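You operate a simulated robot arm through the tools that you are given. There is no shell and no other tool.

You are at the controls of a simulated robot arm. One attempt, no reset.

JOB
Put things in order on the top of the serving table. At the end: the green scouring pad from the top of the serving table stands where the orange juice bottle stood; the orange juice bottle stands where the white filter basket stood; the white filter basket stands where the green mug stood; the green mug from the top of the serving table stands on top of the blue bowl; whatever was shut is shut again. Leave all else as you found it, and nothing knocked over.

Only the result counts: the job must be done as asked and must still hold three seconds after the hand-in. Knocking over, shifting, dropping, spilling or breaking anything else fails it.

ROBOT AND FRAMES
A 7-joint arm with a two-finger parallel gripper, fixed in place. Base frame: the origin is on the floor under the middle of its stand, x ahead of it, y to its left, z up; the work surface is at about z = 0.85. Lengths are in m, angles in degrees, forces in N, time in s.
With the tool pointing down near the work surface it reaches from about 0.3 to 0.7 m from the base axis. Its first joint turns from -66.0 to 66.0 degrees. Payload 1.57 kg.
Tool frame: the origin (TCP) lies between the finger pads and is the grasp point; the fingertips stand 0.03 m ahead of it; z points along the fingers, y is the line along which they close. The gripper opens to 0.11 m. The fingers are 0.024 m wide and 0.012 m thick; the gripper's body (0.048 by 0.112 m) begins 0.078 m behind the TCP.
Orientation is that of the tool frame in the base frame, as [roll, pitch, yaw] about the fixed x, y, z axes, in that order (R = Rz(yaw) Ry(pitch) Rx(roll)). With the fingers straight down and closing along the base's y, the tool's x points along the base's -x, its y along +y and its z along -z.

CONTROLS
- The arm moves only by the tool apply_moves. Its argument "increments" is a list of rows, each a list of 7 numbers: the turn, a rotation vector about the tool's x, y, z in degrees, then the shift along the tool's x, y, z in m, then the finger opening in m, from 0 to 0.11. In form: [[ax, ay, az, dx, dy, dz, claw], ...]. A call has 1 to 20 rows; each row shifts and turns the commanded pose from where the row before left it, along the tool's axes as they then stand. Each row takes 0.2 s and may step no farther than 0.05 m and 8.6 degrees from the row before; otherwise, or with a gripper value out of range, the whole call is refused. Where a pose cannot be reached the arm comes as near as it can. A force on the tool above 40 N (or 10 N above the force at the start of the call, whichever is more), or a blocked arm, ends the call early, and 0.2 s more pass. Each finger travels about 0.108 m/s and halts on what it meets, pressing with about 33 N; the grip force reading is that of the motor and also rises with nothing between the fingers. The clock runs only during rows and for 0.2 s after the last one: add rows that do not move to give the fingers time. It gives the time, the measured TCP pose, the force on the tool (base axes), the opening and the grip force at its end, in the units of the frame above (readings bear some noise), with the torque about the TCP (base axes, N m) and any sound that the robot's microphone picked up.
- Cameras (640 x 400 px; columns grow to the right, rows downward): "scene" is fixed at [0.1436, -0.3801, 1.3962]; the picture's right is [0.92, -0.38, 0.00], its down [-0.24, -0.59, -0.77] and it looks along [0.29, 0.71, -0.64] (base axes); focal length 334 px, centre (320, 200). "wrist" rides on the gripper at [0.07, 0.016, -0.141] in the tool frame; the picture's right is [-0.23, 0.97, 0.00], its down [-0.86, -0.20, -0.48] and it looks along [-0.47, -0.11, 0.88] (tool axes); focal length 222 px, centre (320, 200). There is no depth. A picture from a camera that has moved, and an enlarged one, comes with that camera's place and axes in the base frame and with its lens.
- camera(camera): a new picture of that camera. It takes no simulated time.
- inspect(camera, box): a new picture of the part [left, top, right, bottom] of that camera's present view, enlarged. It takes no simulated time.
- close_job(): hands the job in; it is judged then, once.

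Places have to be worked out from the pictures, the camera data and where the tool is seen. Open the gripper and draw the arm clear of the work before you hand the job in, unless the task says otherwise.

The tools are called after "Call:" as name(argument=value, ...) on one line, values as JSON. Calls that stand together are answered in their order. apply_moves: Moves the arm, as the interface text tells. Its arguments: {"type":"object","properties":{"increments":{"type":"array"}},"required":["increments"]} The other tools are called the same way: camera (camera) takes a picture; inspect (camera, box) takes an enlarged picture of a part of a camera's view; close_job () hands the job in.

At the start:

```text
time: 0.0
tcp_pos: [0.4455, 0.1328, 1.1133]
tool_rot: [-180.0, 0.0, -179.9]
ft_force: [-1.2, -1.1, -0.1]
wrist_torque: [-0.01, 0.04, -0.04]
finger_gap: 0.11
grip_force: 0.1
```

scene: 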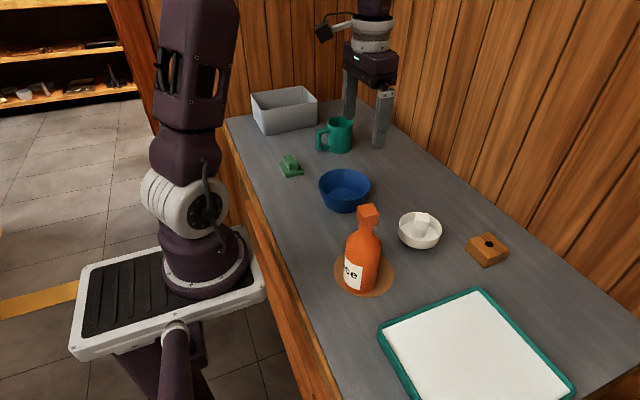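
wrist: 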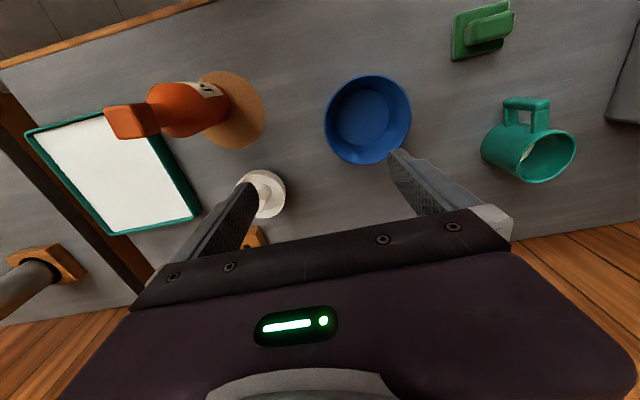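

I'll begin by taking enlarged views of the table to identify each item and work out where it is.

Call:
inspect(camera="scene", box=[220, 80, 420, 205])

Call:
inspect(camera="scene", box=[320, 180, 520, 305])

Call:
inspect(camera="wrist", box=[0, 60, 320, 260])

Call:
inspect(camera="wrist", box=[300, 0, 640, 212])

```text
3.20 times, centred on (320, 142) of scene
camera zoom: at [0.1436, -0.3801, 1.3962], right [0.92, -0.38, 0.0], down [-0.24, -0.59, -0.77], along [0.29, 0.71, -0.64], focal length 1068 px, centre (320, 384)
```

zoom: 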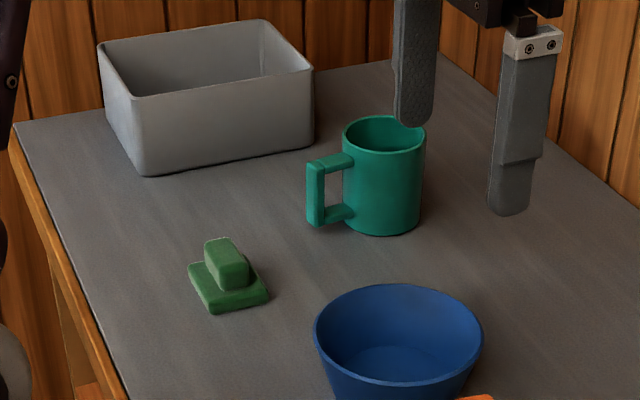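

```text
3.20 times, centred on (420, 242) of scene
camera zoom: at [0.1436, -0.3801, 1.3962], right [0.92, -0.38, 0.0], down [-0.24, -0.59, -0.77], along [0.29, 0.71, -0.64], focal length 1068 px, centre (0, 64)
```

zoom: 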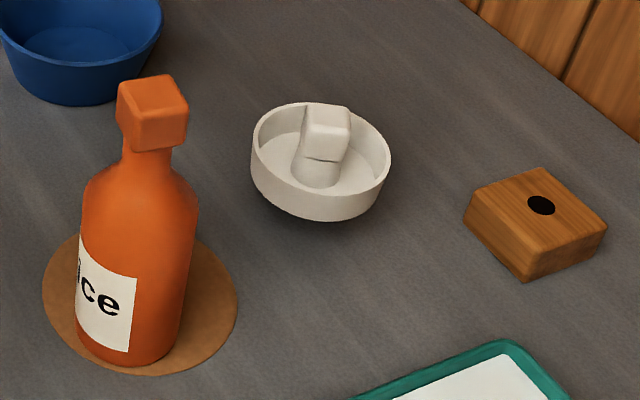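

```text
2.00 times, centred on (160, 160) of wrist
camera zoom: at [0.3742, 0.1499, 1.2545], right [0.23, 0.97, 0.0], down [0.86, -0.2, 0.48], along [0.47, -0.11, -0.88], focal length 444 px, centre (640, 280)
```

zoom: 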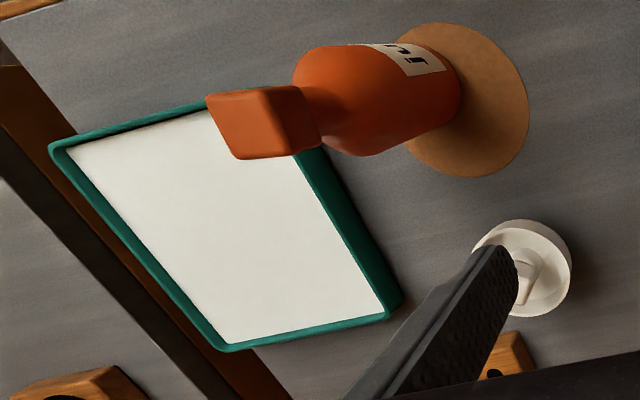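

```text
1.88 times, centred on (470, 106) of wrist
camera zoom: at [0.3742, 0.1499, 1.2545], right [0.23, 0.97, 0.0], down [0.86, -0.2, 0.48], along [0.47, -0.11, -0.88], focal length 418 px, centre (38, 377)
```

zoom: 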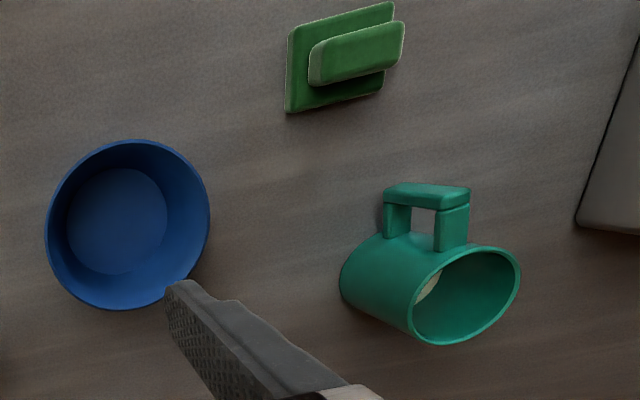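

The mug has a handle that points towards the robot. The bottle stands slightly off-centre on a thin coaster, and the basket seems to have a central knob. I'll move the arm up and left, staying high and clear of everything, to see the mug, bowl and pad close up with the wrist camera.

Call:
apply_moves(increments=[[0, 0, 0, 0.005, 0.04, -0.01, 0.11], [0, 0, 0, 0.005, 0.04, -0.01, 0.11], [0, 0, 0, 0.005, 0.04, -0.01, 0.11], [0, 0, 0, 0.005, 0.04, -0.01, 0.11], [0, 0, 0, 0.005, 0.04, 0, 0.11], [0, 0, 0, 0.005, 0.04, 0, 0.11], [0, 0, 0, 0, 0, 0, 0.11]])

Call:
camera(camera="wrist")

Call:
camera(camera="scene")

```text
time: 1.6
tcp_pos: [0.4151, 0.3732, 1.1479]
tool_rot: [-179.9, 0.0, -180.0]
ft_force: [0.0, 0.3, -0.5]
wrist_torque: [0.02, 0.01, 0.0]
finger_gap: 0.1102
grip_force: 0.0
```

```text
taken
camera wrist: at [0.3446, 0.3904, 1.2902], right [0.23, 0.97, 0.0], down [0.86, -0.2, 0.48], along [0.47, -0.11, -0.88], focal length 222 px, centre (320, 200)
```

wrist: 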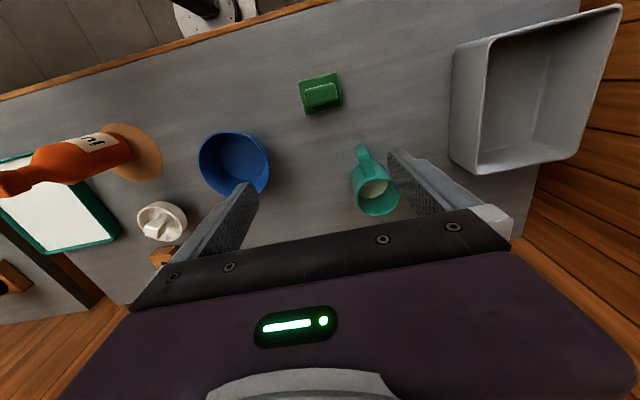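

```text
taken
```

scene: 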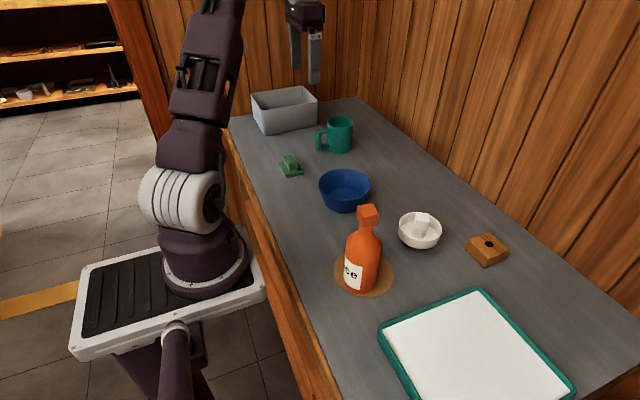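

Call:
inspect(camera="wrist", box=[280, 60, 440, 230])

Call:
inspect(camera="wrist", box=[80, 100, 290, 280])

Call:
inspect(camera="scene", box=[300, 100, 380, 220])

Call:
inspect(camera="scene", box=[385, 195, 465, 265])

```text
2.35 times, centred on (360, 145) of wrist
camera zoom: at [0.3446, 0.3904, 1.2902], right [0.23, 0.97, 0.0], down [0.86, -0.2, 0.48], along [0.47, -0.11, -0.88], focal length 523 px, centre (226, 329)
```

zoom: 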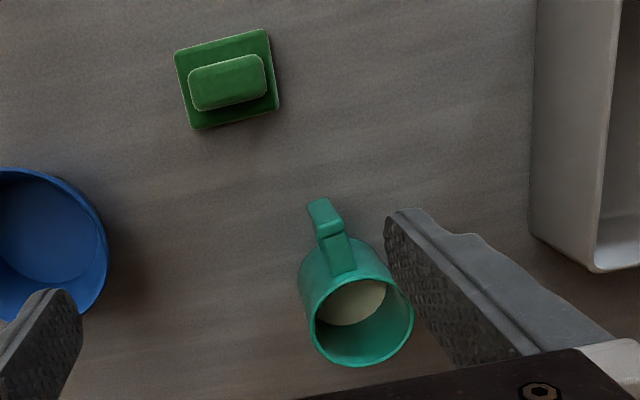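

```text
2.22 times, centred on (185, 190) of wrist
camera zoom: at [0.3446, 0.3904, 1.2902], right [0.23, 0.97, 0.0], down [0.86, -0.2, 0.48], along [0.47, -0.11, -0.88], focal length 494 px, centre (620, 222)
```

zoom: 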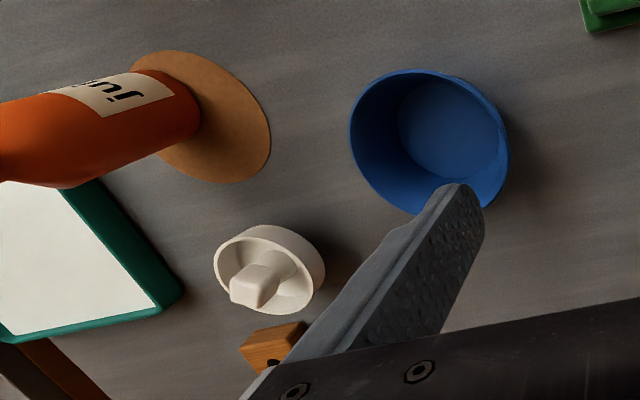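

```text
3.33 times, centred on (340, 160) of scene
camera zoom: at [0.1436, -0.3801, 1.3962], right [0.92, -0.38, 0.0], down [-0.24, -0.59, -0.77], along [0.29, 0.71, -0.64], focal length 1112 px, centre (253, 333)
```

zoom: 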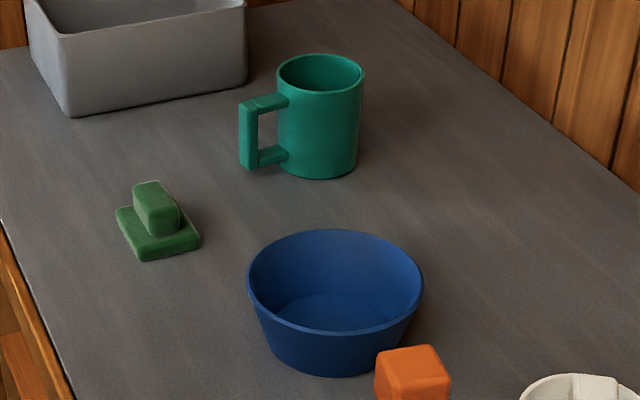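

```text
5.71 times, centred on (425, 230) of scene
camera zoom: at [0.1436, -0.3801, 1.3962], right [0.92, -0.38, 0.0], down [-0.24, -0.59, -0.77], along [0.29, 0.71, -0.64], focal length 1907 px, centre (-280, 29)
```

zoom: 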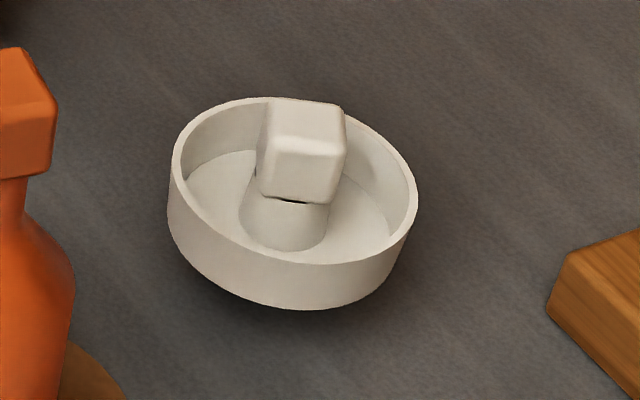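

The mug holds a pale liquid, so I must keep it level. Its handle runs almost down to its base and points towards -x. I place the mug at about (0.55, 0.45), the bowl at about (0.446, 0.205) with its rim at z≈0.90, and the pad at about (0.368, 0.385). Next I'll look at the bottle and basket from above.

Call:
apply_moves(increments=[[0, 0, 0, 0, -0.04, -0.01, 0.11], [0, 0, 0, 0, -0.045, -0.01, 0.11], [0, 0, 0, 0, -0.045, -0.01, 0.11], [0, 0, 0, 0, -0.045, -0.01, 0.11], [0, 0, 0, 0, -0.045, -0.01, 0.11], [0, 0, 0, 0, -0.045, 0, 0.11], [0, 0, 0, 0, -0.04, 0, 0.11], [0, 0, 0, 0, 0, 0, 0.11]])

Call:
camera(camera="wrist")

```text
time: 3.4
tcp_pos: [0.4151, 0.066, 1.2057]
tool_rot: [180.0, 0.0, -179.8]
ft_force: [0.4, -0.3, 1.2]
wrist_torque: [0.0, 0.01, -0.01]
finger_gap: 0.11
grip_force: 0.0
```

```text
taken
camera wrist: at [0.344, 0.0832, 1.3463], right [0.23, 0.97, 0.0], down [0.86, -0.2, 0.48], along [0.47, -0.11, -0.88], focal length 222 px, centre (320, 200)
```

wrist: 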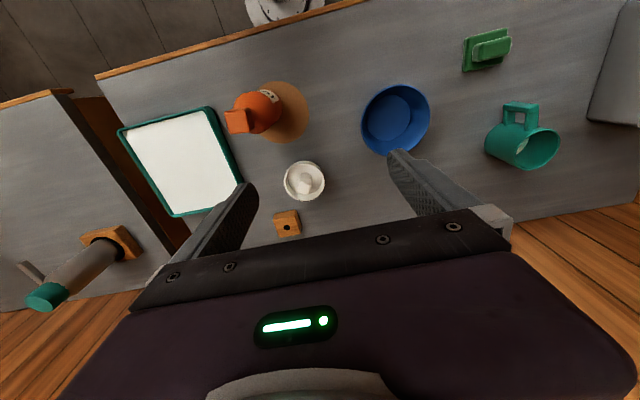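

Call:
inspect(camera="wrist", box=[220, 70, 340, 145])

Call:
inspect(camera="wrist", box=[260, 140, 350, 196])

Call:
inspect(camera="wrist", box=[350, 70, 450, 170])

Call:
inspect(camera="wrist", box=[450, 20, 570, 180])

```text
5.33 times, centred on (280, 108) of wrist
camera zoom: at [0.344, 0.0832, 1.3463], right [0.23, 0.97, 0.0], down [0.86, -0.2, 0.48], along [0.47, -0.11, -0.88], focal length 1185 px, centre (533, 693)
```

zoom: 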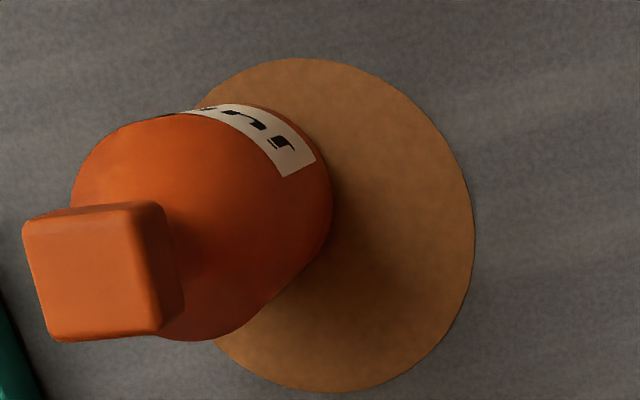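

```text
7.11 times, centred on (305, 168) of wrist
camera zoom: at [0.344, 0.0832, 1.3463], right [0.23, 0.97, 0.0], down [0.86, -0.2, 0.48], along [0.47, -0.11, -0.88], focal length 1580 px, centre (427, 428)
```

zoom: 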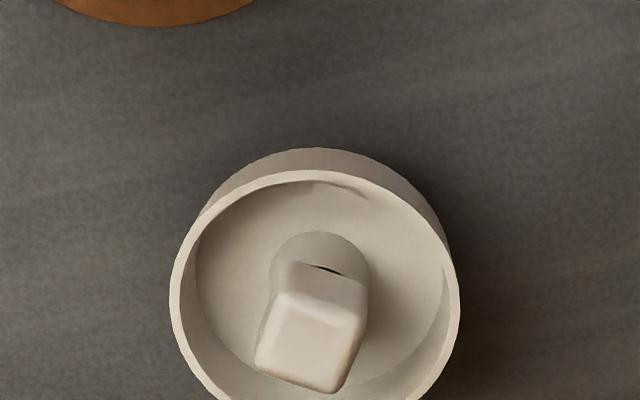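

```text
4.00 times, centred on (400, 120) of wrist
camera zoom: at [0.344, 0.0832, 1.3463], right [0.23, 0.97, 0.0], down [0.86, -0.2, 0.48], along [0.47, -0.11, -0.88], focal length 888 px, centre (0, 520)
```

zoom: 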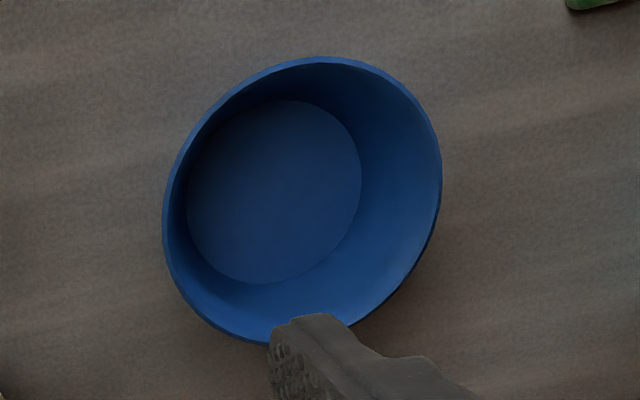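

```text
2.50 times, centred on (510, 100) of wrist
camera zoom: at [0.344, 0.0832, 1.3463], right [0.23, 0.97, 0.0], down [0.86, -0.2, 0.48], along [0.47, -0.11, -0.88], focal length 555 px, centre (-155, 450)
```

zoom: 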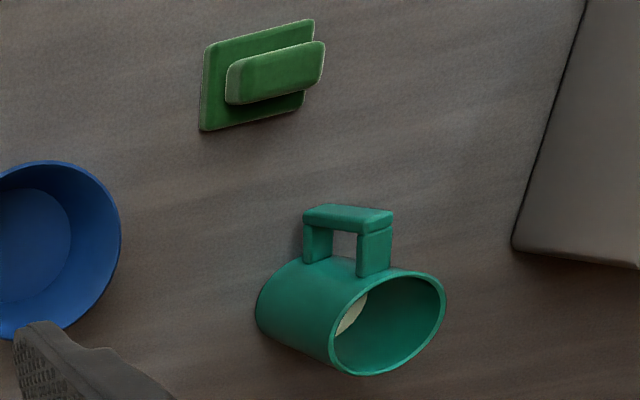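

From this closer view, the bottle cap and the basket knob are both cube-shaped, the bowl is a hollow cone, and the mug's handle starts just above its base. I'll go above the mug at about (0.55, 0.452), staying at z=1.06, and refine its position there.

Call:
apply_moves(increments=[[0, 0, 0, -0.0135, 0.0386, 0.0146, 0.11], [0, 0, 0, -0.0135, 0.0386, 0.0146, 0.11], [0, 0, 0, -0.0135, 0.0386, 0.0146, 0.11], [0, 0, 0, -0.0135, 0.0386, 0.0146, 0.11], [0, 0, 0, -0.0135, 0.0386, 0.0146, 0.11], [0, 0, 0, -0.0135, 0.0386, 0.0146, 0.11], [0, 0, 0, -0.0135, 0.0386, 0.0146, 0.11], [0, 0, 0, -0.0135, 0.0386, 0.0146, 0.11], [0, 0, 0, -0.0135, 0.0386, 0.0146, 0.11], [0, 0, 0, -0.0135, 0.0386, 0.0146, 0.11], [0, 0, 0, 0, 0, 0, 0.11]])

Call:
camera(camera="wrist")

Call:
camera(camera="scene")

```text
time: 5.8
tcp_pos: [0.5155, 0.3802, 1.0716]
tool_rot: [179.9, 0.1, -179.9]
ft_force: [-0.8, 0.4, 0.3]
wrist_torque: [-0.01, -0.01, 0.01]
finger_gap: 0.1098
grip_force: 0.1
out of reach, approached as far as the arm can: row 8, 9, 10
```

```text
taken
camera wrist: at [0.4448, 0.397, 1.213], right [0.23, 0.97, 0.0], down [0.85, -0.2, 0.48], along [0.47, -0.11, -0.88], focal length 222 px, centre (320, 200)
```

wrist: 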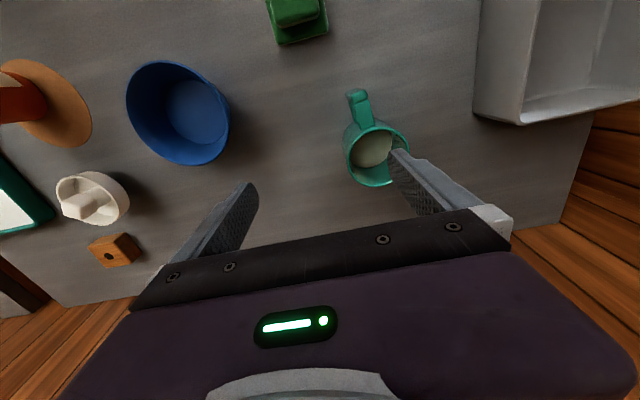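

```text
taken
```

scene: 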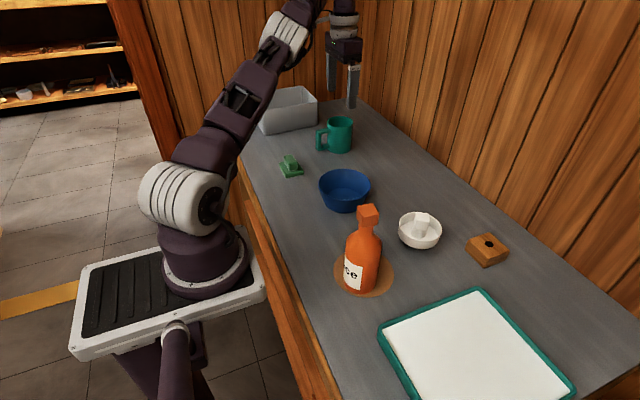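

Pointing straight down at that height is out of reach: the arm stopped at radius 0.64, and the mug is at about 0.71. So I need to tilt the tool outward. First I'll draw back inward to see where the commanded pose now is.

Call:
apply_moves(increments=[[0, 0, 0, 0.035, -0.035, 0, 0.11], [0, 0, 0, 0.035, -0.035, 0, 0.11], [0, 0, 0, 0, 0, 0, 0.11]])

Call:
inspect(camera="wrist", box=[300, 60, 460, 160])

```text
time: 6.6
tcp_pos: [0.5157, 0.3805, 1.0721]
tool_rot: [-180.0, 0.1, -179.9]
ft_force: [-0.6, -0.4, -0.3]
wrist_torque: [-0.02, 0.0, 0.0]
finger_gap: 0.1098
grip_force: 0.1
out of reach, approached as far as the arm can: row 1, 2
```

```text
4.00 times, centred on (380, 110) of wrist
camera zoom: at [0.4448, 0.3969, 1.2132], right [0.23, 0.97, 0.0], down [0.85, -0.2, 0.48], along [0.47, -0.11, -0.88], focal length 888 px, centre (80, 560)
```

zoom: 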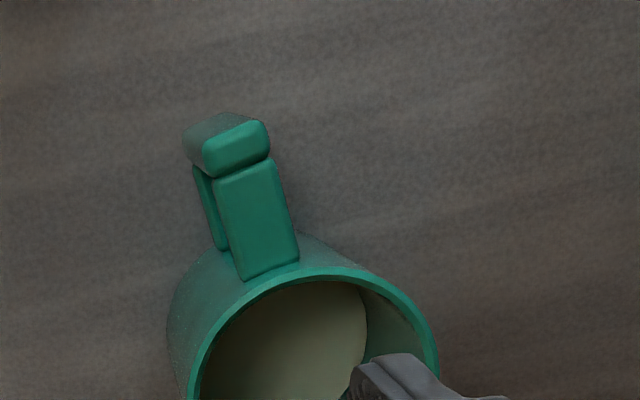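

The arm hasn't moved, so the commanded pose probably still lies beyond reach. I'll keep drawing it inward until the arm follows.

Call:
apply_moves(increments=[[0, 0, 0, 0.02, -0.02, 0, 0.11], [0, 0, 0, 0.02, -0.02, 0, 0.11], [0, 0, 0, 0, 0, 0, 0.11]])

```text
time: 7.4
tcp_pos: [0.4769, 0.3408, 1.0717]
tool_rot: [179.9, 0.0, -180.0]
ft_force: [1.2, 1.0, -0.5]
wrist_torque: [-0.05, 0.02, 0.0]
finger_gap: 0.11
grip_force: 0.1
```

The commanded pose does stay with the arm, so near full stretch I just need smaller steps. Now I'll turn the gripper to yaw +39° so the fingers close tangentially, then tilt it 20° outward for more reach.

Call:
apply_moves(increments=[[0, 0, -7.8, 0, 0, 0, 0.11], [0, 0, -7.8, 0, 0, 0, 0.11], [0, 0, -7.8, 0, 0, 0, 0.11], [0, 0, -7.8, 0, 0, 0, 0.11], [0, 0, -7.8, 0, 0, 0, 0.11], [0, -6.67, 0, 0, 0, 0, 0.11], [0, -6.67, 0, 0, 0, 0, 0.11], [0, -6.66, 0, 0, 0, 0, 0.11], [0, 0, 0, 0, 0, 0, 0.11]])

Call:
camera(camera="wrist")

```text
time: 9.4
tcp_pos: [0.4757, 0.3421, 1.0714]
tool_rot: [-179.9, 20.0, -141.0]
ft_force: [0.5, -0.5, -0.5]
wrist_torque: [-0.03, 0.02, 0.01]
finger_gap: 0.11
grip_force: 0.0
```

```text
taken
camera wrist: at [0.3753, 0.2841, 1.181], right [-0.45, 0.89, 0.08], down [0.62, 0.25, 0.74], along [0.64, 0.38, -0.67], focal length 222 px, centre (320, 200)
```

wrist: 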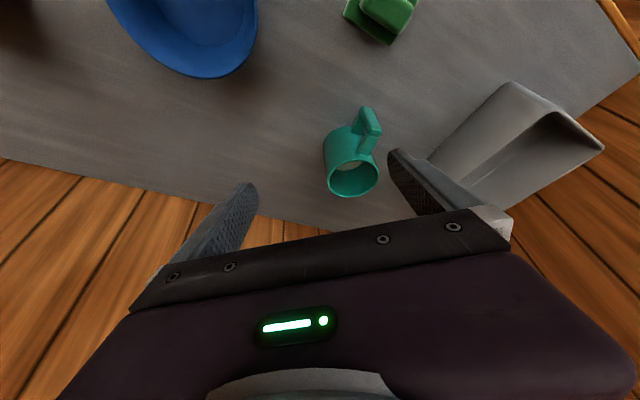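

The tilt worked and the mug sits between the open fingers. I'll go to a point about 0.11 m short of the grasp along the tilted axis and look again.

Call:
apply_moves(increments=[[0, 0, 0, -0.01234, 0.00772, 0.01832, 0.11], [0, 0, 0, -0.01234, 0.00772, 0.01832, 0.11], [0, 0, 0, -0.01234, 0.00772, 0.01832, 0.11], [0, 0, 0, -0.01234, 0.00772, 0.01832, 0.11], [0, 0, 0, -0.01234, 0.00772, 0.01832, 0.11], [0, 0, 0, 0, 0, 0, 0.11]])

Call:
camera(camera="wrist")

Call:
inspect(camera="scene", box=[280, 60, 400, 160])

```text
time: 10.8
tcp_pos: [0.5211, 0.4283, 1.0086]
tool_rot: [180.0, 20.0, -141.0]
ft_force: [-0.2, -0.1, -0.2]
wrist_torque: [-0.02, -0.03, -0.02]
finger_gap: 0.1102
grip_force: 0.1
```

```text
taken
camera wrist: at [0.4216, 0.3696, 1.1173], right [-0.45, 0.89, 0.08], down [0.62, 0.25, 0.74], along [0.64, 0.38, -0.67], focal length 222 px, centre (320, 200)
```

wrist: 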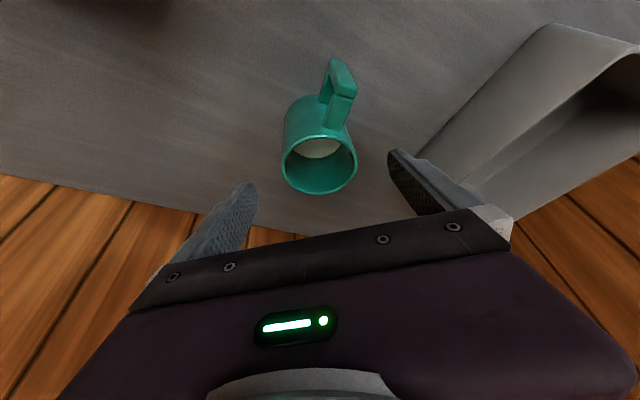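

```text
4.00 times, centred on (340, 110) of scene
camera zoom: at [0.1436, -0.3801, 1.3962], right [0.92, -0.38, 0.0], down [-0.24, -0.59, -0.77], along [0.29, 0.71, -0.64], focal length 1335 px, centre (240, 560)
```

zoom: 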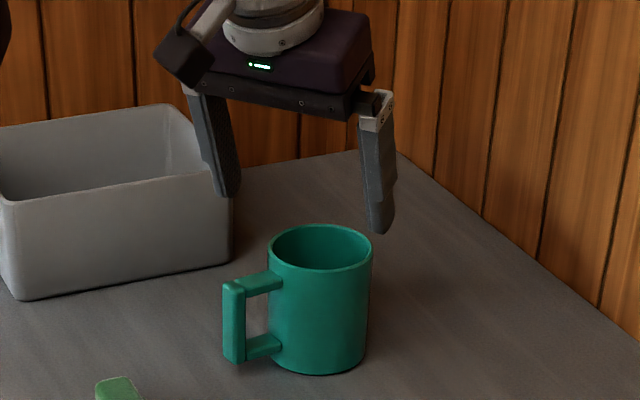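

The mug is centred between the fingers to within about 2 mm, at roughly (0.549, 0.449). I'll descend along the tilted axis to TCP z≈0.904.

Call:
apply_moves(increments=[[0, 0, 0, 0.0006, -0.0002, 0.0183, 0.11], [0, 0, 0, 0.0006, -0.0002, 0.0183, 0.11], [0, 0, 0, 0.0006, -0.0002, 0.0183, 0.11], [0, 0, 0, 0.0006, -0.0002, 0.0183, 0.11], [0, 0, 0, 0.0006, -0.0002, 0.0183, 0.11], [0, 0, 0, 0.0006, 0, 0.0183, 0.11], [0, 0, 0, 0, 0, 0, 0.11]])

Call:
camera(camera="wrist")

Call:
inspect(camera="scene", box=[280, 80, 400, 180])

```text
time: 12.4
tcp_pos: [0.5479, 0.4492, 0.9026]
tool_rot: [180.0, 20.0, -140.9]
ft_force: [0.0, -0.2, 0.5]
wrist_torque: [-0.02, -0.02, -0.01]
finger_gap: 0.1101
grip_force: 0.0
```

```text
taken
camera wrist: at [0.4477, 0.3905, 1.0116], right [-0.45, 0.89, 0.08], down [0.62, 0.25, 0.74], along [0.64, 0.38, -0.67], focal length 222 px, centre (320, 200)
```

wrist: 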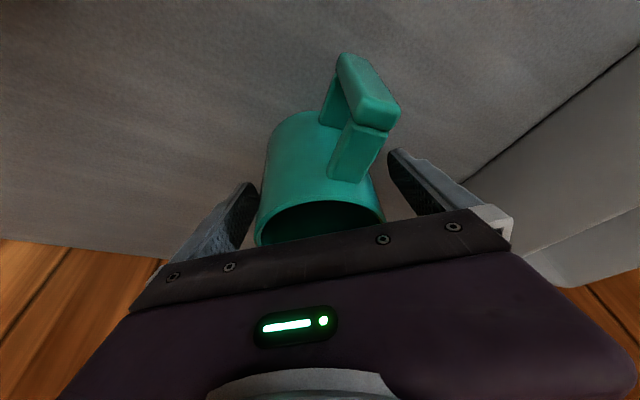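

```text
4.00 times, centred on (340, 130) of scene
camera zoom: at [0.1436, -0.3801, 1.3962], right [0.92, -0.38, 0.0], down [-0.24, -0.59, -0.77], along [0.29, 0.71, -0.64], focal length 1335 px, centre (240, 480)
```

zoom: 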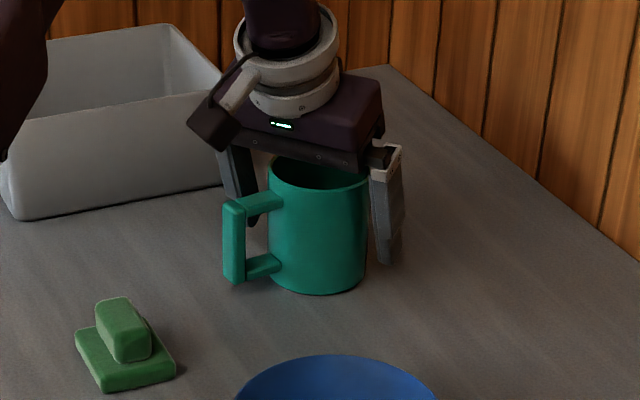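

The fingers straddle the mug cleanly, so I'll close on it.

Call:
apply_moves(increments=[[0, 0, 0, 0, 0, 0, 0.095], [0, 0, 0, 0, 0, 0, 0.08], [0, 0, 0, 0, 0, 0, 0.07], [0, 0, 0, 0, 0, 0, 0.06], [0, 0, 0, 0, 0, 0, 0.06]])

Call:
inspect(camera="scene", box=[280, 80, 400, 180])

```text
time: 13.6
tcp_pos: [0.5486, 0.4486, 0.9027]
tool_rot: [180.0, 20.0, -141.0]
ft_force: [0.7, -0.9, -0.1]
wrist_torque: [-0.16, -0.15, 0.01]
finger_gap: 0.0779
grip_force: 33.3
```

```text
4.00 times, centred on (340, 130) of scene
camera zoom: at [0.1436, -0.3801, 1.3962], right [0.92, -0.38, 0.0], down [-0.24, -0.59, -0.77], along [0.29, 0.71, -0.64], focal length 1335 px, centre (240, 480)
```

zoom: 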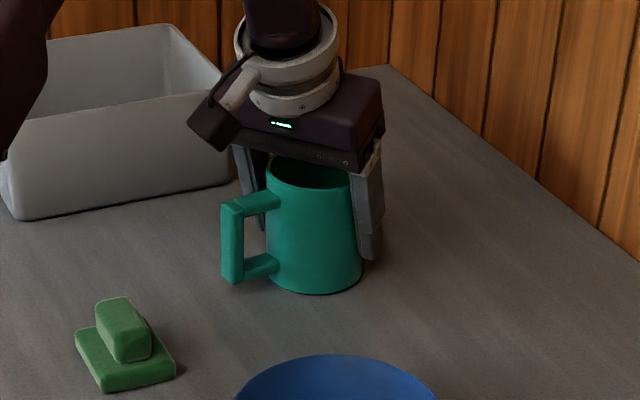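

I have a firm grip: the gap is 0.0779, so the mug's radius is about 0.039. The mug slid about 3 mm as the fingers centred on it, so its original spot was about (0.550, 0.447). I'll lift slowly along the tool axis.

Call:
apply_moves(increments=[[0, 0, 0, 0, 0, -0.008, 0.06], [0, 0, 0, 0, 0, -0.012, 0.06], [0, 0, 0, 0, 0, -0.015, 0.06], [0, 0, 0, 0, 0, -0.02, 0.06], [0, 0, 0, 0, 0, -0.02, 0.06], [0, 0, 0, 0, 0, -0.02, 0.06], [0, 0, 0, 0, 0, -0.02, 0.06], [0, 0, 0, 0, 0, 0, 0.06]])

Call:
inspect(camera="scene", box=[270, 60, 400, 160])

Call:
camera(camera="wrist")

```text
time: 15.4
tcp_pos: [0.5185, 0.4262, 1.0123]
tool_rot: [180.0, 20.0, -140.8]
ft_force: [0.4, -0.6, -3.4]
wrist_torque: [-0.01, -0.02, -0.01]
finger_gap: 0.0775
grip_force: 32.6
```

```text
4.00 times, centred on (335, 110) of scene
camera zoom: at [0.1436, -0.3801, 1.3962], right [0.92, -0.38, 0.0], down [-0.24, -0.59, -0.77], along [0.29, 0.71, -0.64], focal length 1335 px, centre (260, 560)
```

zoom: 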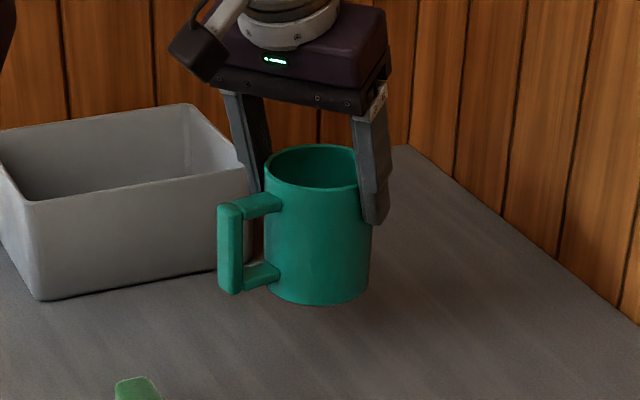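

```text
taken
camera wrist: at [0.4177, 0.3677, 1.1218], right [-0.45, 0.89, 0.08], down [0.62, 0.25, 0.74], along [0.64, 0.38, -0.67], focal length 222 px, centre (320, 200)
```

wrist: 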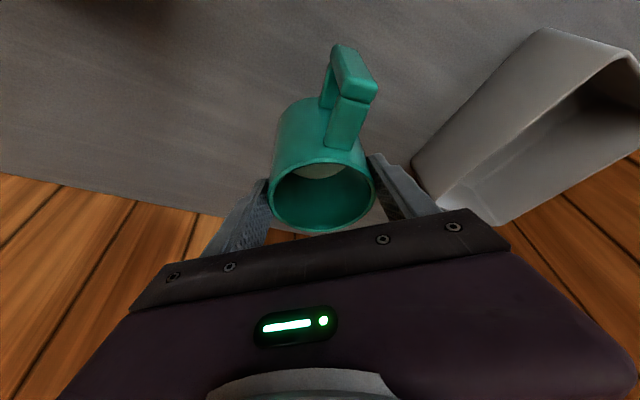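

The scene view puts the mug rim at about the same height as the TCP, and the wrist view agrees. The mug has therefore slipped about 3 cm down in the fingers. I'll hold still for a moment and check whether it is still slipping.

Call:
apply_moves(increments=[[0, 0, 0, 0, 0, 0, 0.05]])

Call:
inspect(camera="scene", box=[270, 60, 400, 160])

Call:
camera(camera="wrist")

```text
time: 15.8
tcp_pos: [0.5182, 0.4259, 1.0116]
tool_rot: [-180.0, 19.9, -141.0]
ft_force: [0.6, -0.7, -3.0]
wrist_torque: [-0.01, -0.01, 0.02]
finger_gap: 0.0777
grip_force: 33.1
```

```text
4.00 times, centred on (335, 110) of scene
camera zoom: at [0.1436, -0.38, 1.3962], right [0.92, -0.38, 0.0], down [-0.24, -0.59, -0.77], along [0.29, 0.71, -0.64], focal length 1335 px, centre (260, 560)
```

zoom: 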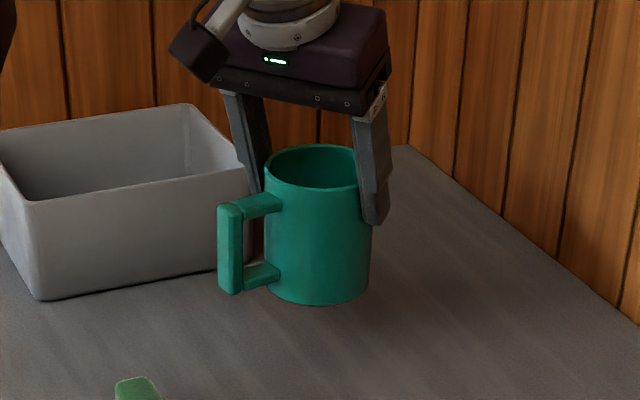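

```text
taken
camera wrist: at [0.4178, 0.3678, 1.1216], right [-0.45, 0.89, 0.08], down [0.62, 0.25, 0.74], along [0.64, 0.38, -0.67], focal length 222 px, centre (320, 200)
```

wrist: 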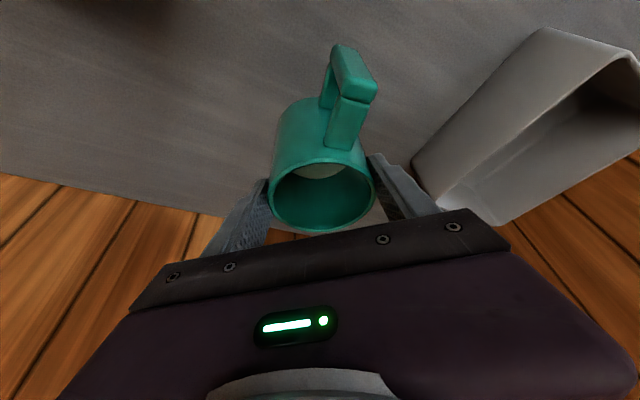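

It has stopped slipping. Now I need to know whether the mug is still vertical, so I'll zoom in on both views.

Call:
inspect(camera="wrist", box=[240, 30, 400, 250])

Call:
inspect(camera="scene", box=[310, 85, 380, 140])

```text
1.82 times, centred on (320, 140) of wrist
camera zoom: at [0.4178, 0.3678, 1.1216], right [-0.45, 0.89, 0.08], down [0.62, 0.25, 0.74], along [0.64, 0.38, -0.67], focal length 404 px, centre (320, 309)
```

zoom: 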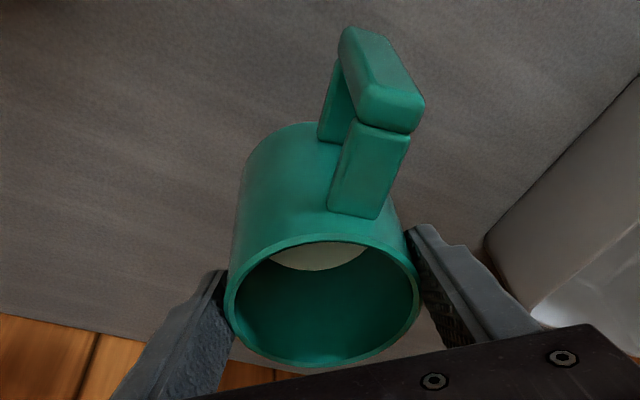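

```text
7.27 times, centred on (345, 112) of scene
camera zoom: at [0.1436, -0.38, 1.3962], right [0.92, -0.38, 0.0], down [-0.24, -0.59, -0.77], along [0.29, 0.71, -0.64], focal length 2427 px, centre (138, 836)
```

zoom: 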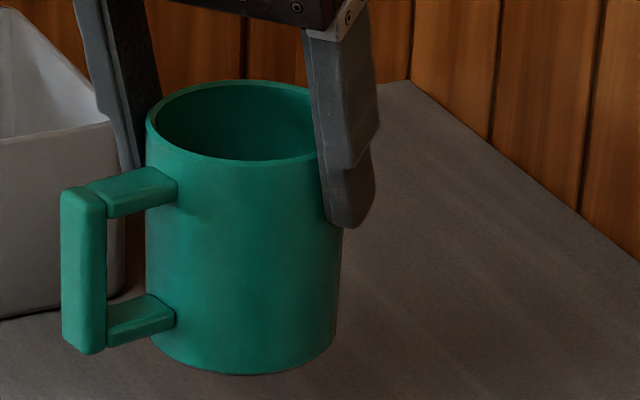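

The zoomed views show the mug is vertical to within about 2°, with its rim at TCP level and its axis about 4.5 mm beyond the TCP radially. It only slid down in the grip. I'll carry it gently to above the bowl, offset about 17 mm away from the handle so the handle also comes over the bowl.

Call:
apply_moves(increments=[[0, 0, 0, 0.004, -0.003, -0.004, 0.05], [0, 0, 0, 0.01, -0.008, -0.006, 0.05], [0, 0, 0, 0.01398, -0.0111, -0.00668, 0.05], [0, 0, 0, 0.01398, -0.0111, -0.00668, 0.05], [0, 0, 0, 0.01398, -0.0111, -0.00668, 0.05], [0, 0, 0, 0.01398, -0.0111, -0.00668, 0.05], [0, 0, 0, 0.01398, -0.0111, -0.00668, 0.05], [0, 0, 0, 0.01398, -0.0111, -0.00668, 0.05], [0, 0, 0, 0.01398, -0.0111, -0.00668, 0.05], [0, 0, 0, 0.01398, -0.0111, -0.00668, 0.05], [0, 0, 0, 0.01398, -0.0111, -0.00668, 0.05], [0, 0, 0, 0.01398, -0.0111, -0.00668, 0.05], [0, 0, 0, 0.01, -0.008, -0.003, 0.05], [0, 0, 0, 0.0039, -0.0032, 0, 0.05], [0, 0, 0, 0, 0, 0, 0.05]])

Call:
camera(camera="wrist")

Call:
inspect(camera="scene", box=[290, 100, 420, 220])

```text
time: 19.0
tcp_pos: [0.4575, 0.2067, 1.0285]
tool_rot: [-179.9, 20.0, -141.0]
ft_force: [0.6, 0.8, -3.1]
wrist_torque: [0.01, 0.05, 0.02]
finger_gap: 0.0774
grip_force: 33.5
```

```text
taken
camera wrist: at [0.3574, 0.148, 1.1372], right [-0.45, 0.89, 0.08], down [0.62, 0.25, 0.74], along [0.64, 0.38, -0.67], focal length 222 px, centre (320, 200)
```

wrist: 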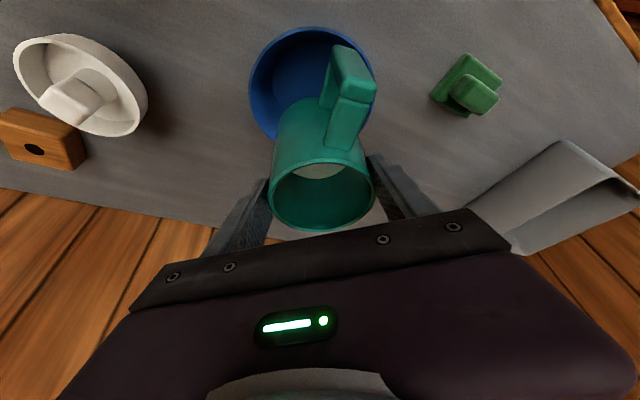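

```text
3.33 times, centred on (355, 160) of scene
camera zoom: at [0.1436, -0.3801, 1.3962], right [0.92, -0.38, 0.0], down [-0.24, -0.59, -0.77], along [0.29, 0.71, -0.64], focal length 1112 px, centre (203, 333)
```

zoom: 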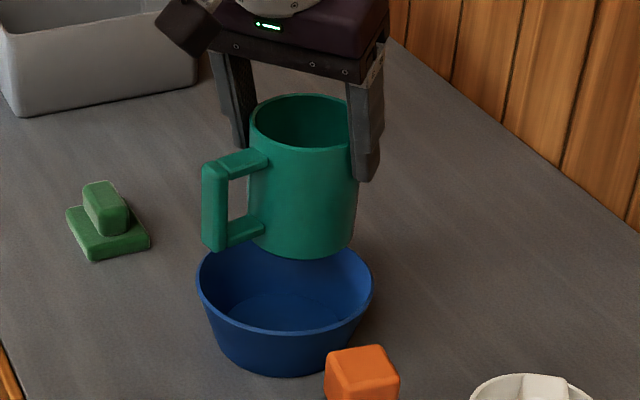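

The mug hasn't slipped any further and is above the bowl. I'll lower it vertically by 0.03 m and check how mug, handle and bowl rim line up.

Call:
apply_moves(increments=[[0, 0, 0, 0.00342, 0, 0.0094, 0.05], [0, 0, 0, 0.00342, 0, 0.0094, 0.05], [0, 0, 0, 0.00342, 0, 0.0094, 0.05], [0, 0, 0, 0, 0, 0, 0.05]])

Call:
inspect(camera="wrist", box=[220, 10, 420, 250])

Call:
inspect(camera="scene", box=[300, 130, 400, 220])

```text
time: 20.0
tcp_pos: [0.4575, 0.2045, 0.9973]
tool_rot: [180.0, 20.0, -141.0]
ft_force: [0.3, 0.9, -3.2]
wrist_torque: [0.0, 0.01, -0.02]
finger_gap: 0.0774
grip_force: 33.2
```

```text
1.67 times, centred on (320, 130) of wrist
camera zoom: at [0.3577, 0.1465, 1.1074], right [-0.45, 0.89, 0.08], down [0.62, 0.25, 0.74], along [0.64, 0.38, -0.67], focal length 370 px, centre (320, 317)
```

zoom: 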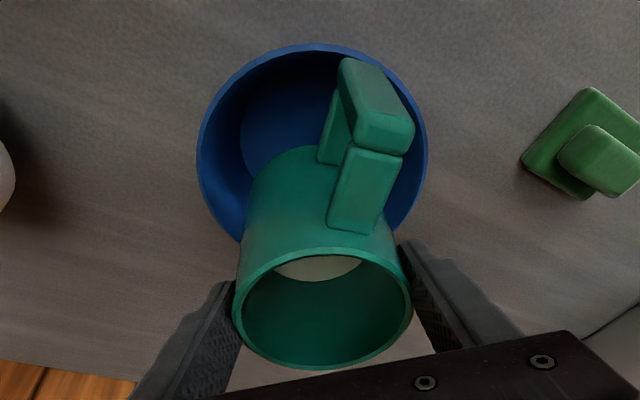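

```text
4.44 times, centred on (350, 175) of scene
camera zoom: at [0.1436, -0.3801, 1.3962], right [0.92, -0.38, 0.0], down [-0.24, -0.59, -0.77], along [0.29, 0.71, -0.64], focal length 1483 px, centre (187, 311)
```

zoom: 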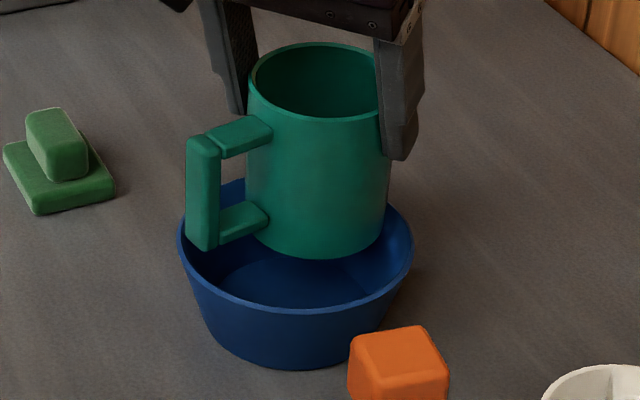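

The handle points at about 189°. My best estimate of the bowl centre is (0.448, 0.205) and of the mug axis (0.461, 0.207). I'll nudge the mug about 4 mm away from the handle side, then lower it in small steps while watching the force.

Call:
apply_moves(increments=[[0, 0, 0, -0.0041, -0.001, 0.0015, 0.05], [0, 0, 0, 0.0017, 0, 0.0047, 0.05], [0, 0, 0, 0.0017, 0, 0.0047, 0.05], [0, 0, 0, 0.0017, 0, 0.0047, 0.05], [0, 0, 0, 0, 0, 0, 0.05]])

Call:
inspect(camera="wrist", box=[220, 10, 420, 250])

Call:
inspect(camera="scene", box=[300, 130, 400, 220])

```text
time: 20.9
tcp_pos: [0.4648, 0.2097, 0.9918]
tool_rot: [180.0, 20.7, -140.9]
ft_force: [-0.3, 0.0, 6.6]
wrist_torque: [0.3, -0.29, 0.01]
finger_gap: 0.0776
grip_force: 33.1
stopped in row 4: the force on the tool passed its limit at 52 N (the readings are from after the stop); the commanded pose is now the measured one
```

```text
1.67 times, centred on (320, 130) of wrist
camera zoom: at [0.3628, 0.15, 1.0999], right [-0.45, 0.89, 0.08], down [0.62, 0.24, 0.75], along [0.65, 0.39, -0.66], focal length 370 px, centre (320, 317)
```

zoom: 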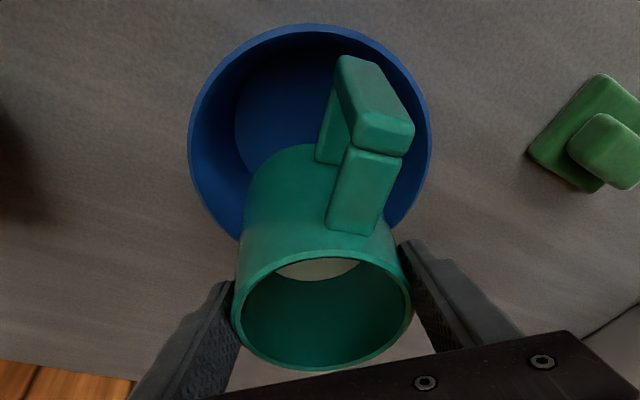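

```text
4.44 times, centred on (350, 175) of scene
camera zoom: at [0.1434, -0.3801, 1.3962], right [0.92, -0.38, 0.0], down [-0.24, -0.59, -0.77], along [0.29, 0.71, -0.64], focal length 1483 px, centre (187, 311)
```

zoom: 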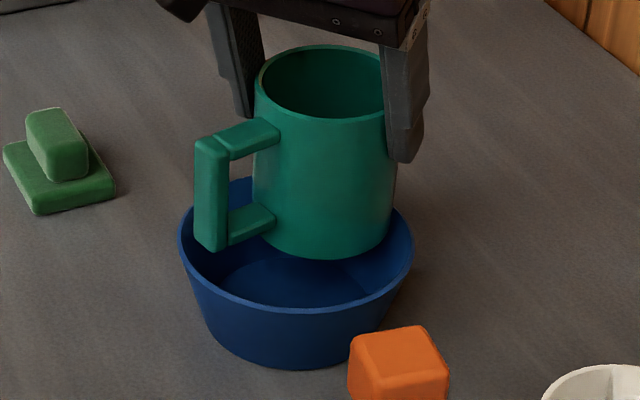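

Contact came earlier than I expected. The torque puts it at the mug's outer edge, about level with the bowl rim. I'll raise the mug, correct the small tilt error, bring the mug closer to the bowl centre and try again with finer steps.

Call:
apply_moves(increments=[[0, 0, 0, -0.0021, 0, -0.0056, 0.05], [0, 0.7, 0, 0, 0, 0, 0.05], [0, 0, 0, 0.0087, 0.0003, -0.0032, 0.05], [0, 0, 0, 0, 0, 0, 0.05]])

Call:
inspect(camera="wrist", box=[220, 10, 420, 250])

Call:
inspect(camera="scene", box=[300, 130, 400, 220])

```text
time: 21.9
tcp_pos: [0.4571, 0.2033, 0.9976]
tool_rot: [179.9, 19.8, -140.8]
ft_force: [-0.6, -0.1, -2.8]
wrist_torque: [-0.01, -0.02, 0.0]
finger_gap: 0.0775
grip_force: 33.5
```

```text
1.67 times, centred on (320, 130) of wrist
camera zoom: at [0.3568, 0.1448, 1.1071], right [-0.45, 0.89, 0.08], down [0.62, 0.25, 0.74], along [0.64, 0.38, -0.67], focal length 370 px, centre (320, 317)
```

zoom: 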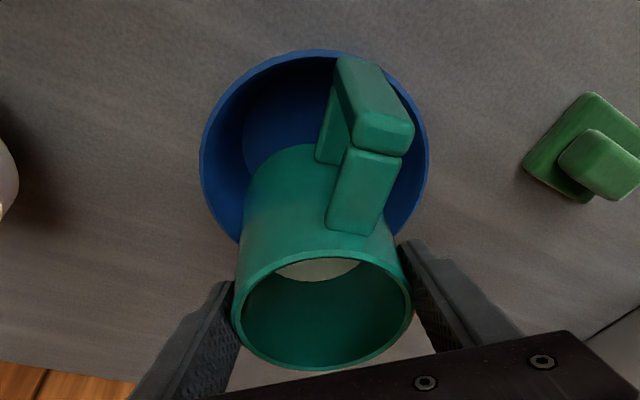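

```text
4.44 times, centred on (350, 175) of scene
camera zoom: at [0.1436, -0.3801, 1.3962], right [0.92, -0.38, 0.0], down [-0.24, -0.59, -0.77], along [0.29, 0.71, -0.64], focal length 1483 px, centre (187, 311)
```

zoom: 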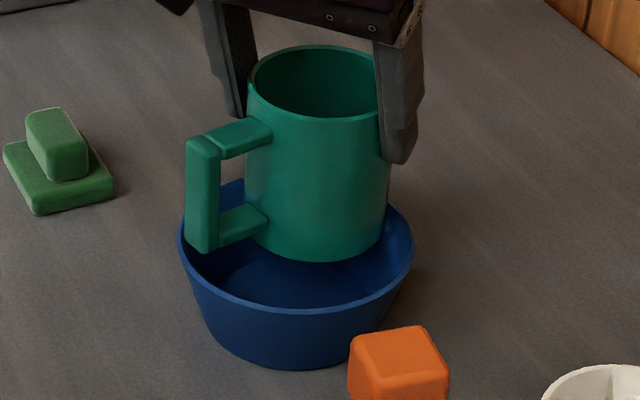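

The bowl hasn't moved. The mug axis is now about 12 mm from the bowl centre, so I'll lower it in 1.5 mm steps.

Call:
apply_moves(increments=[[0, 0, 0, 0.0005, 0, 0.0014, 0.05], [0, 0, 0, 0.0005, 0, 0.0014, 0.05], [0, 0, 0, 0.0005, 0, 0.0014, 0.05], [0, 0, 0, 0.0005, 0, 0.0014, 0.05], [0, 0, 0, 0, 0, 0, 0.05]])

```text
time: 23.1
tcp_pos: [0.4568, 0.2032, 0.9929]
tool_rot: [179.9, 20.1, -140.9]
ft_force: [-3.8, 0.7, 15.6]
wrist_torque: [0.7, -0.12, 0.14]
finger_gap: 0.0775
grip_force: 32.7
```

Contact again at the same height, about 0.906, but this time well inside the rim circle. That suggests the bowl's top behaves like a solid surface at rim level. I'll look closely before doing anything else.

Call:
inspect(camera="scene", box=[320, 150, 390, 205])

Call:
inspect(camera="wrist", box=[270, 20, 390, 160])

```text
7.27 times, centred on (355, 178) of scene
camera zoom: at [0.1432, -0.3802, 1.3962], right [0.92, -0.38, 0.0], down [-0.24, -0.59, -0.77], along [0.29, 0.71, -0.64], focal length 2427 px, centre (66, 364)
```

zoom: 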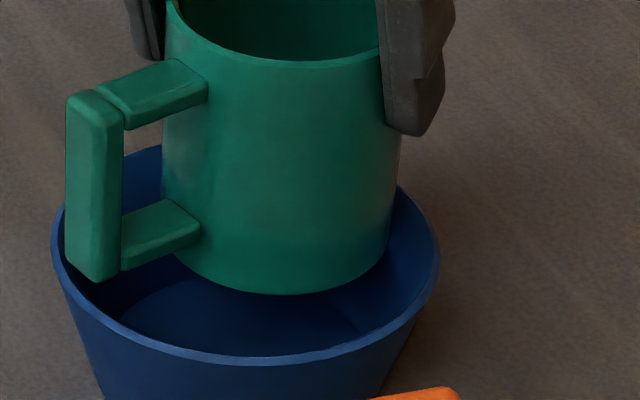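

```text
2.86 times, centred on (330, 90) of wrist
camera zoom: at [0.357, 0.1445, 1.1017], right [-0.45, 0.89, 0.08], down [0.62, 0.25, 0.74], along [0.64, 0.38, -0.66], focal length 635 px, centre (291, 514)
```

zoom: 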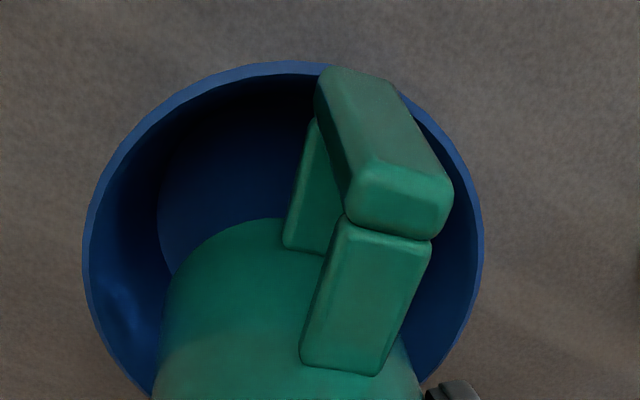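

Everything agrees with the mug's base meeting a solid top at z≈0.906, with its outer edge touching first because of a slight lean. I'll raise it 5 mm, centre the mug over the bowl, and lower it again to confirm the contact height.

Call:
apply_moves(increments=[[0, 0, 0, -0.0017, 0, -0.0047, 0.05], [0, 0, 0, 0.0075, 0.0051, -0.0027, 0.05], [0, 0, 0, 0, 0, 0, 0.05], [0, 0, 0, 0.0005, 0, 0.0014, 0.05], [0, 0, 0, 0.0005, 0, 0.0014, 0.05], [0, 0, 0, 0, 0, 0, 0.05]])

Call:
inspect(camera="scene", box=[320, 150, 390, 205])

```text
time: 24.4
tcp_pos: [0.4468, 0.2019, 0.9942]
tool_rot: [-180.0, 19.8, -140.9]
ft_force: [0.0, 0.0, -3.1]
wrist_torque: [0.0, 0.01, -0.01]
finger_gap: 0.0776
grip_force: 32.6
```

```text
7.27 times, centred on (355, 178) of scene
camera zoom: at [0.1436, -0.3801, 1.3962], right [0.92, -0.38, 0.0], down [-0.24, -0.59, -0.77], along [0.29, 0.71, -0.64], focal length 2427 px, centre (66, 364)
```

zoom: 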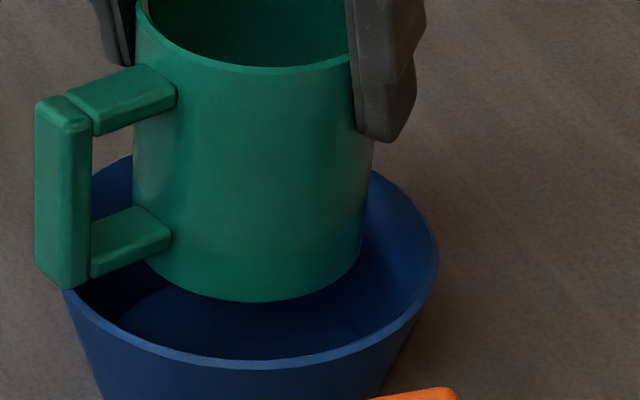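

There is no contact yet at TCP z=0.9942, and the handle's end now hangs just over the near-left rim. I'll lower in 1 mm steps.

Call:
apply_moves(increments=[[0, 0, 0, 0.00034, 0, 0.00094, 0.05], [0, 0, 0, 0.00034, 0, 0.00094, 0.05], [0, 0, 0, 0, 0, 0, 0.05]])

```text
time: 25.2
tcp_pos: [0.4469, 0.2023, 0.9939]
tool_rot: [180.0, 20.1, -140.9]
ft_force: [-3.6, -3.5, 15.0]
wrist_torque: [0.18, -0.25, -0.03]
finger_gap: 0.0776
grip_force: 32.4
```

Same contact height (about 0.907) with the mug now centred, so the mug will stand on the bowl's top. The contact is at its outer edge, so I'll back off slightly, level the mug by 1.2° and touch down again gently.

Call:
apply_moves(increments=[[0, 0, 0, -0.00068, 0, -0.00188, 0.05], [0, -1.2, 0, 0, 0, 0, 0.05], [0, 0, 0, 0, 0, 0, 0.05], [0, 0, 0, 0.00034, 0, 0.00094, 0.05], [0, 0, 0, 0, 0, 0, 0.05]])

```text
time: 26.4
tcp_pos: [0.4475, 0.203, 0.9934]
tool_rot: [-180.0, 21.0, -141.0]
ft_force: [-0.8, 0.1, -2.8]
wrist_torque: [-0.01, -0.02, -0.02]
finger_gap: 0.0777
grip_force: 33.5
```

Call:
apply_moves(increments=[[0, 0, 0, 0.00036, 0, 0.00093, 0.05], [0, 0, 0, 0, 0, 0, 0.05]])

```text
time: 27.1
tcp_pos: [0.4466, 0.2016, 0.9926]
tool_rot: [-180.0, 21.1, -140.9]
ft_force: [-1.0, -0.3, 3.2]
wrist_torque: [0.0, 0.3, -0.05]
finger_gap: 0.0775
grip_force: 33.4
```

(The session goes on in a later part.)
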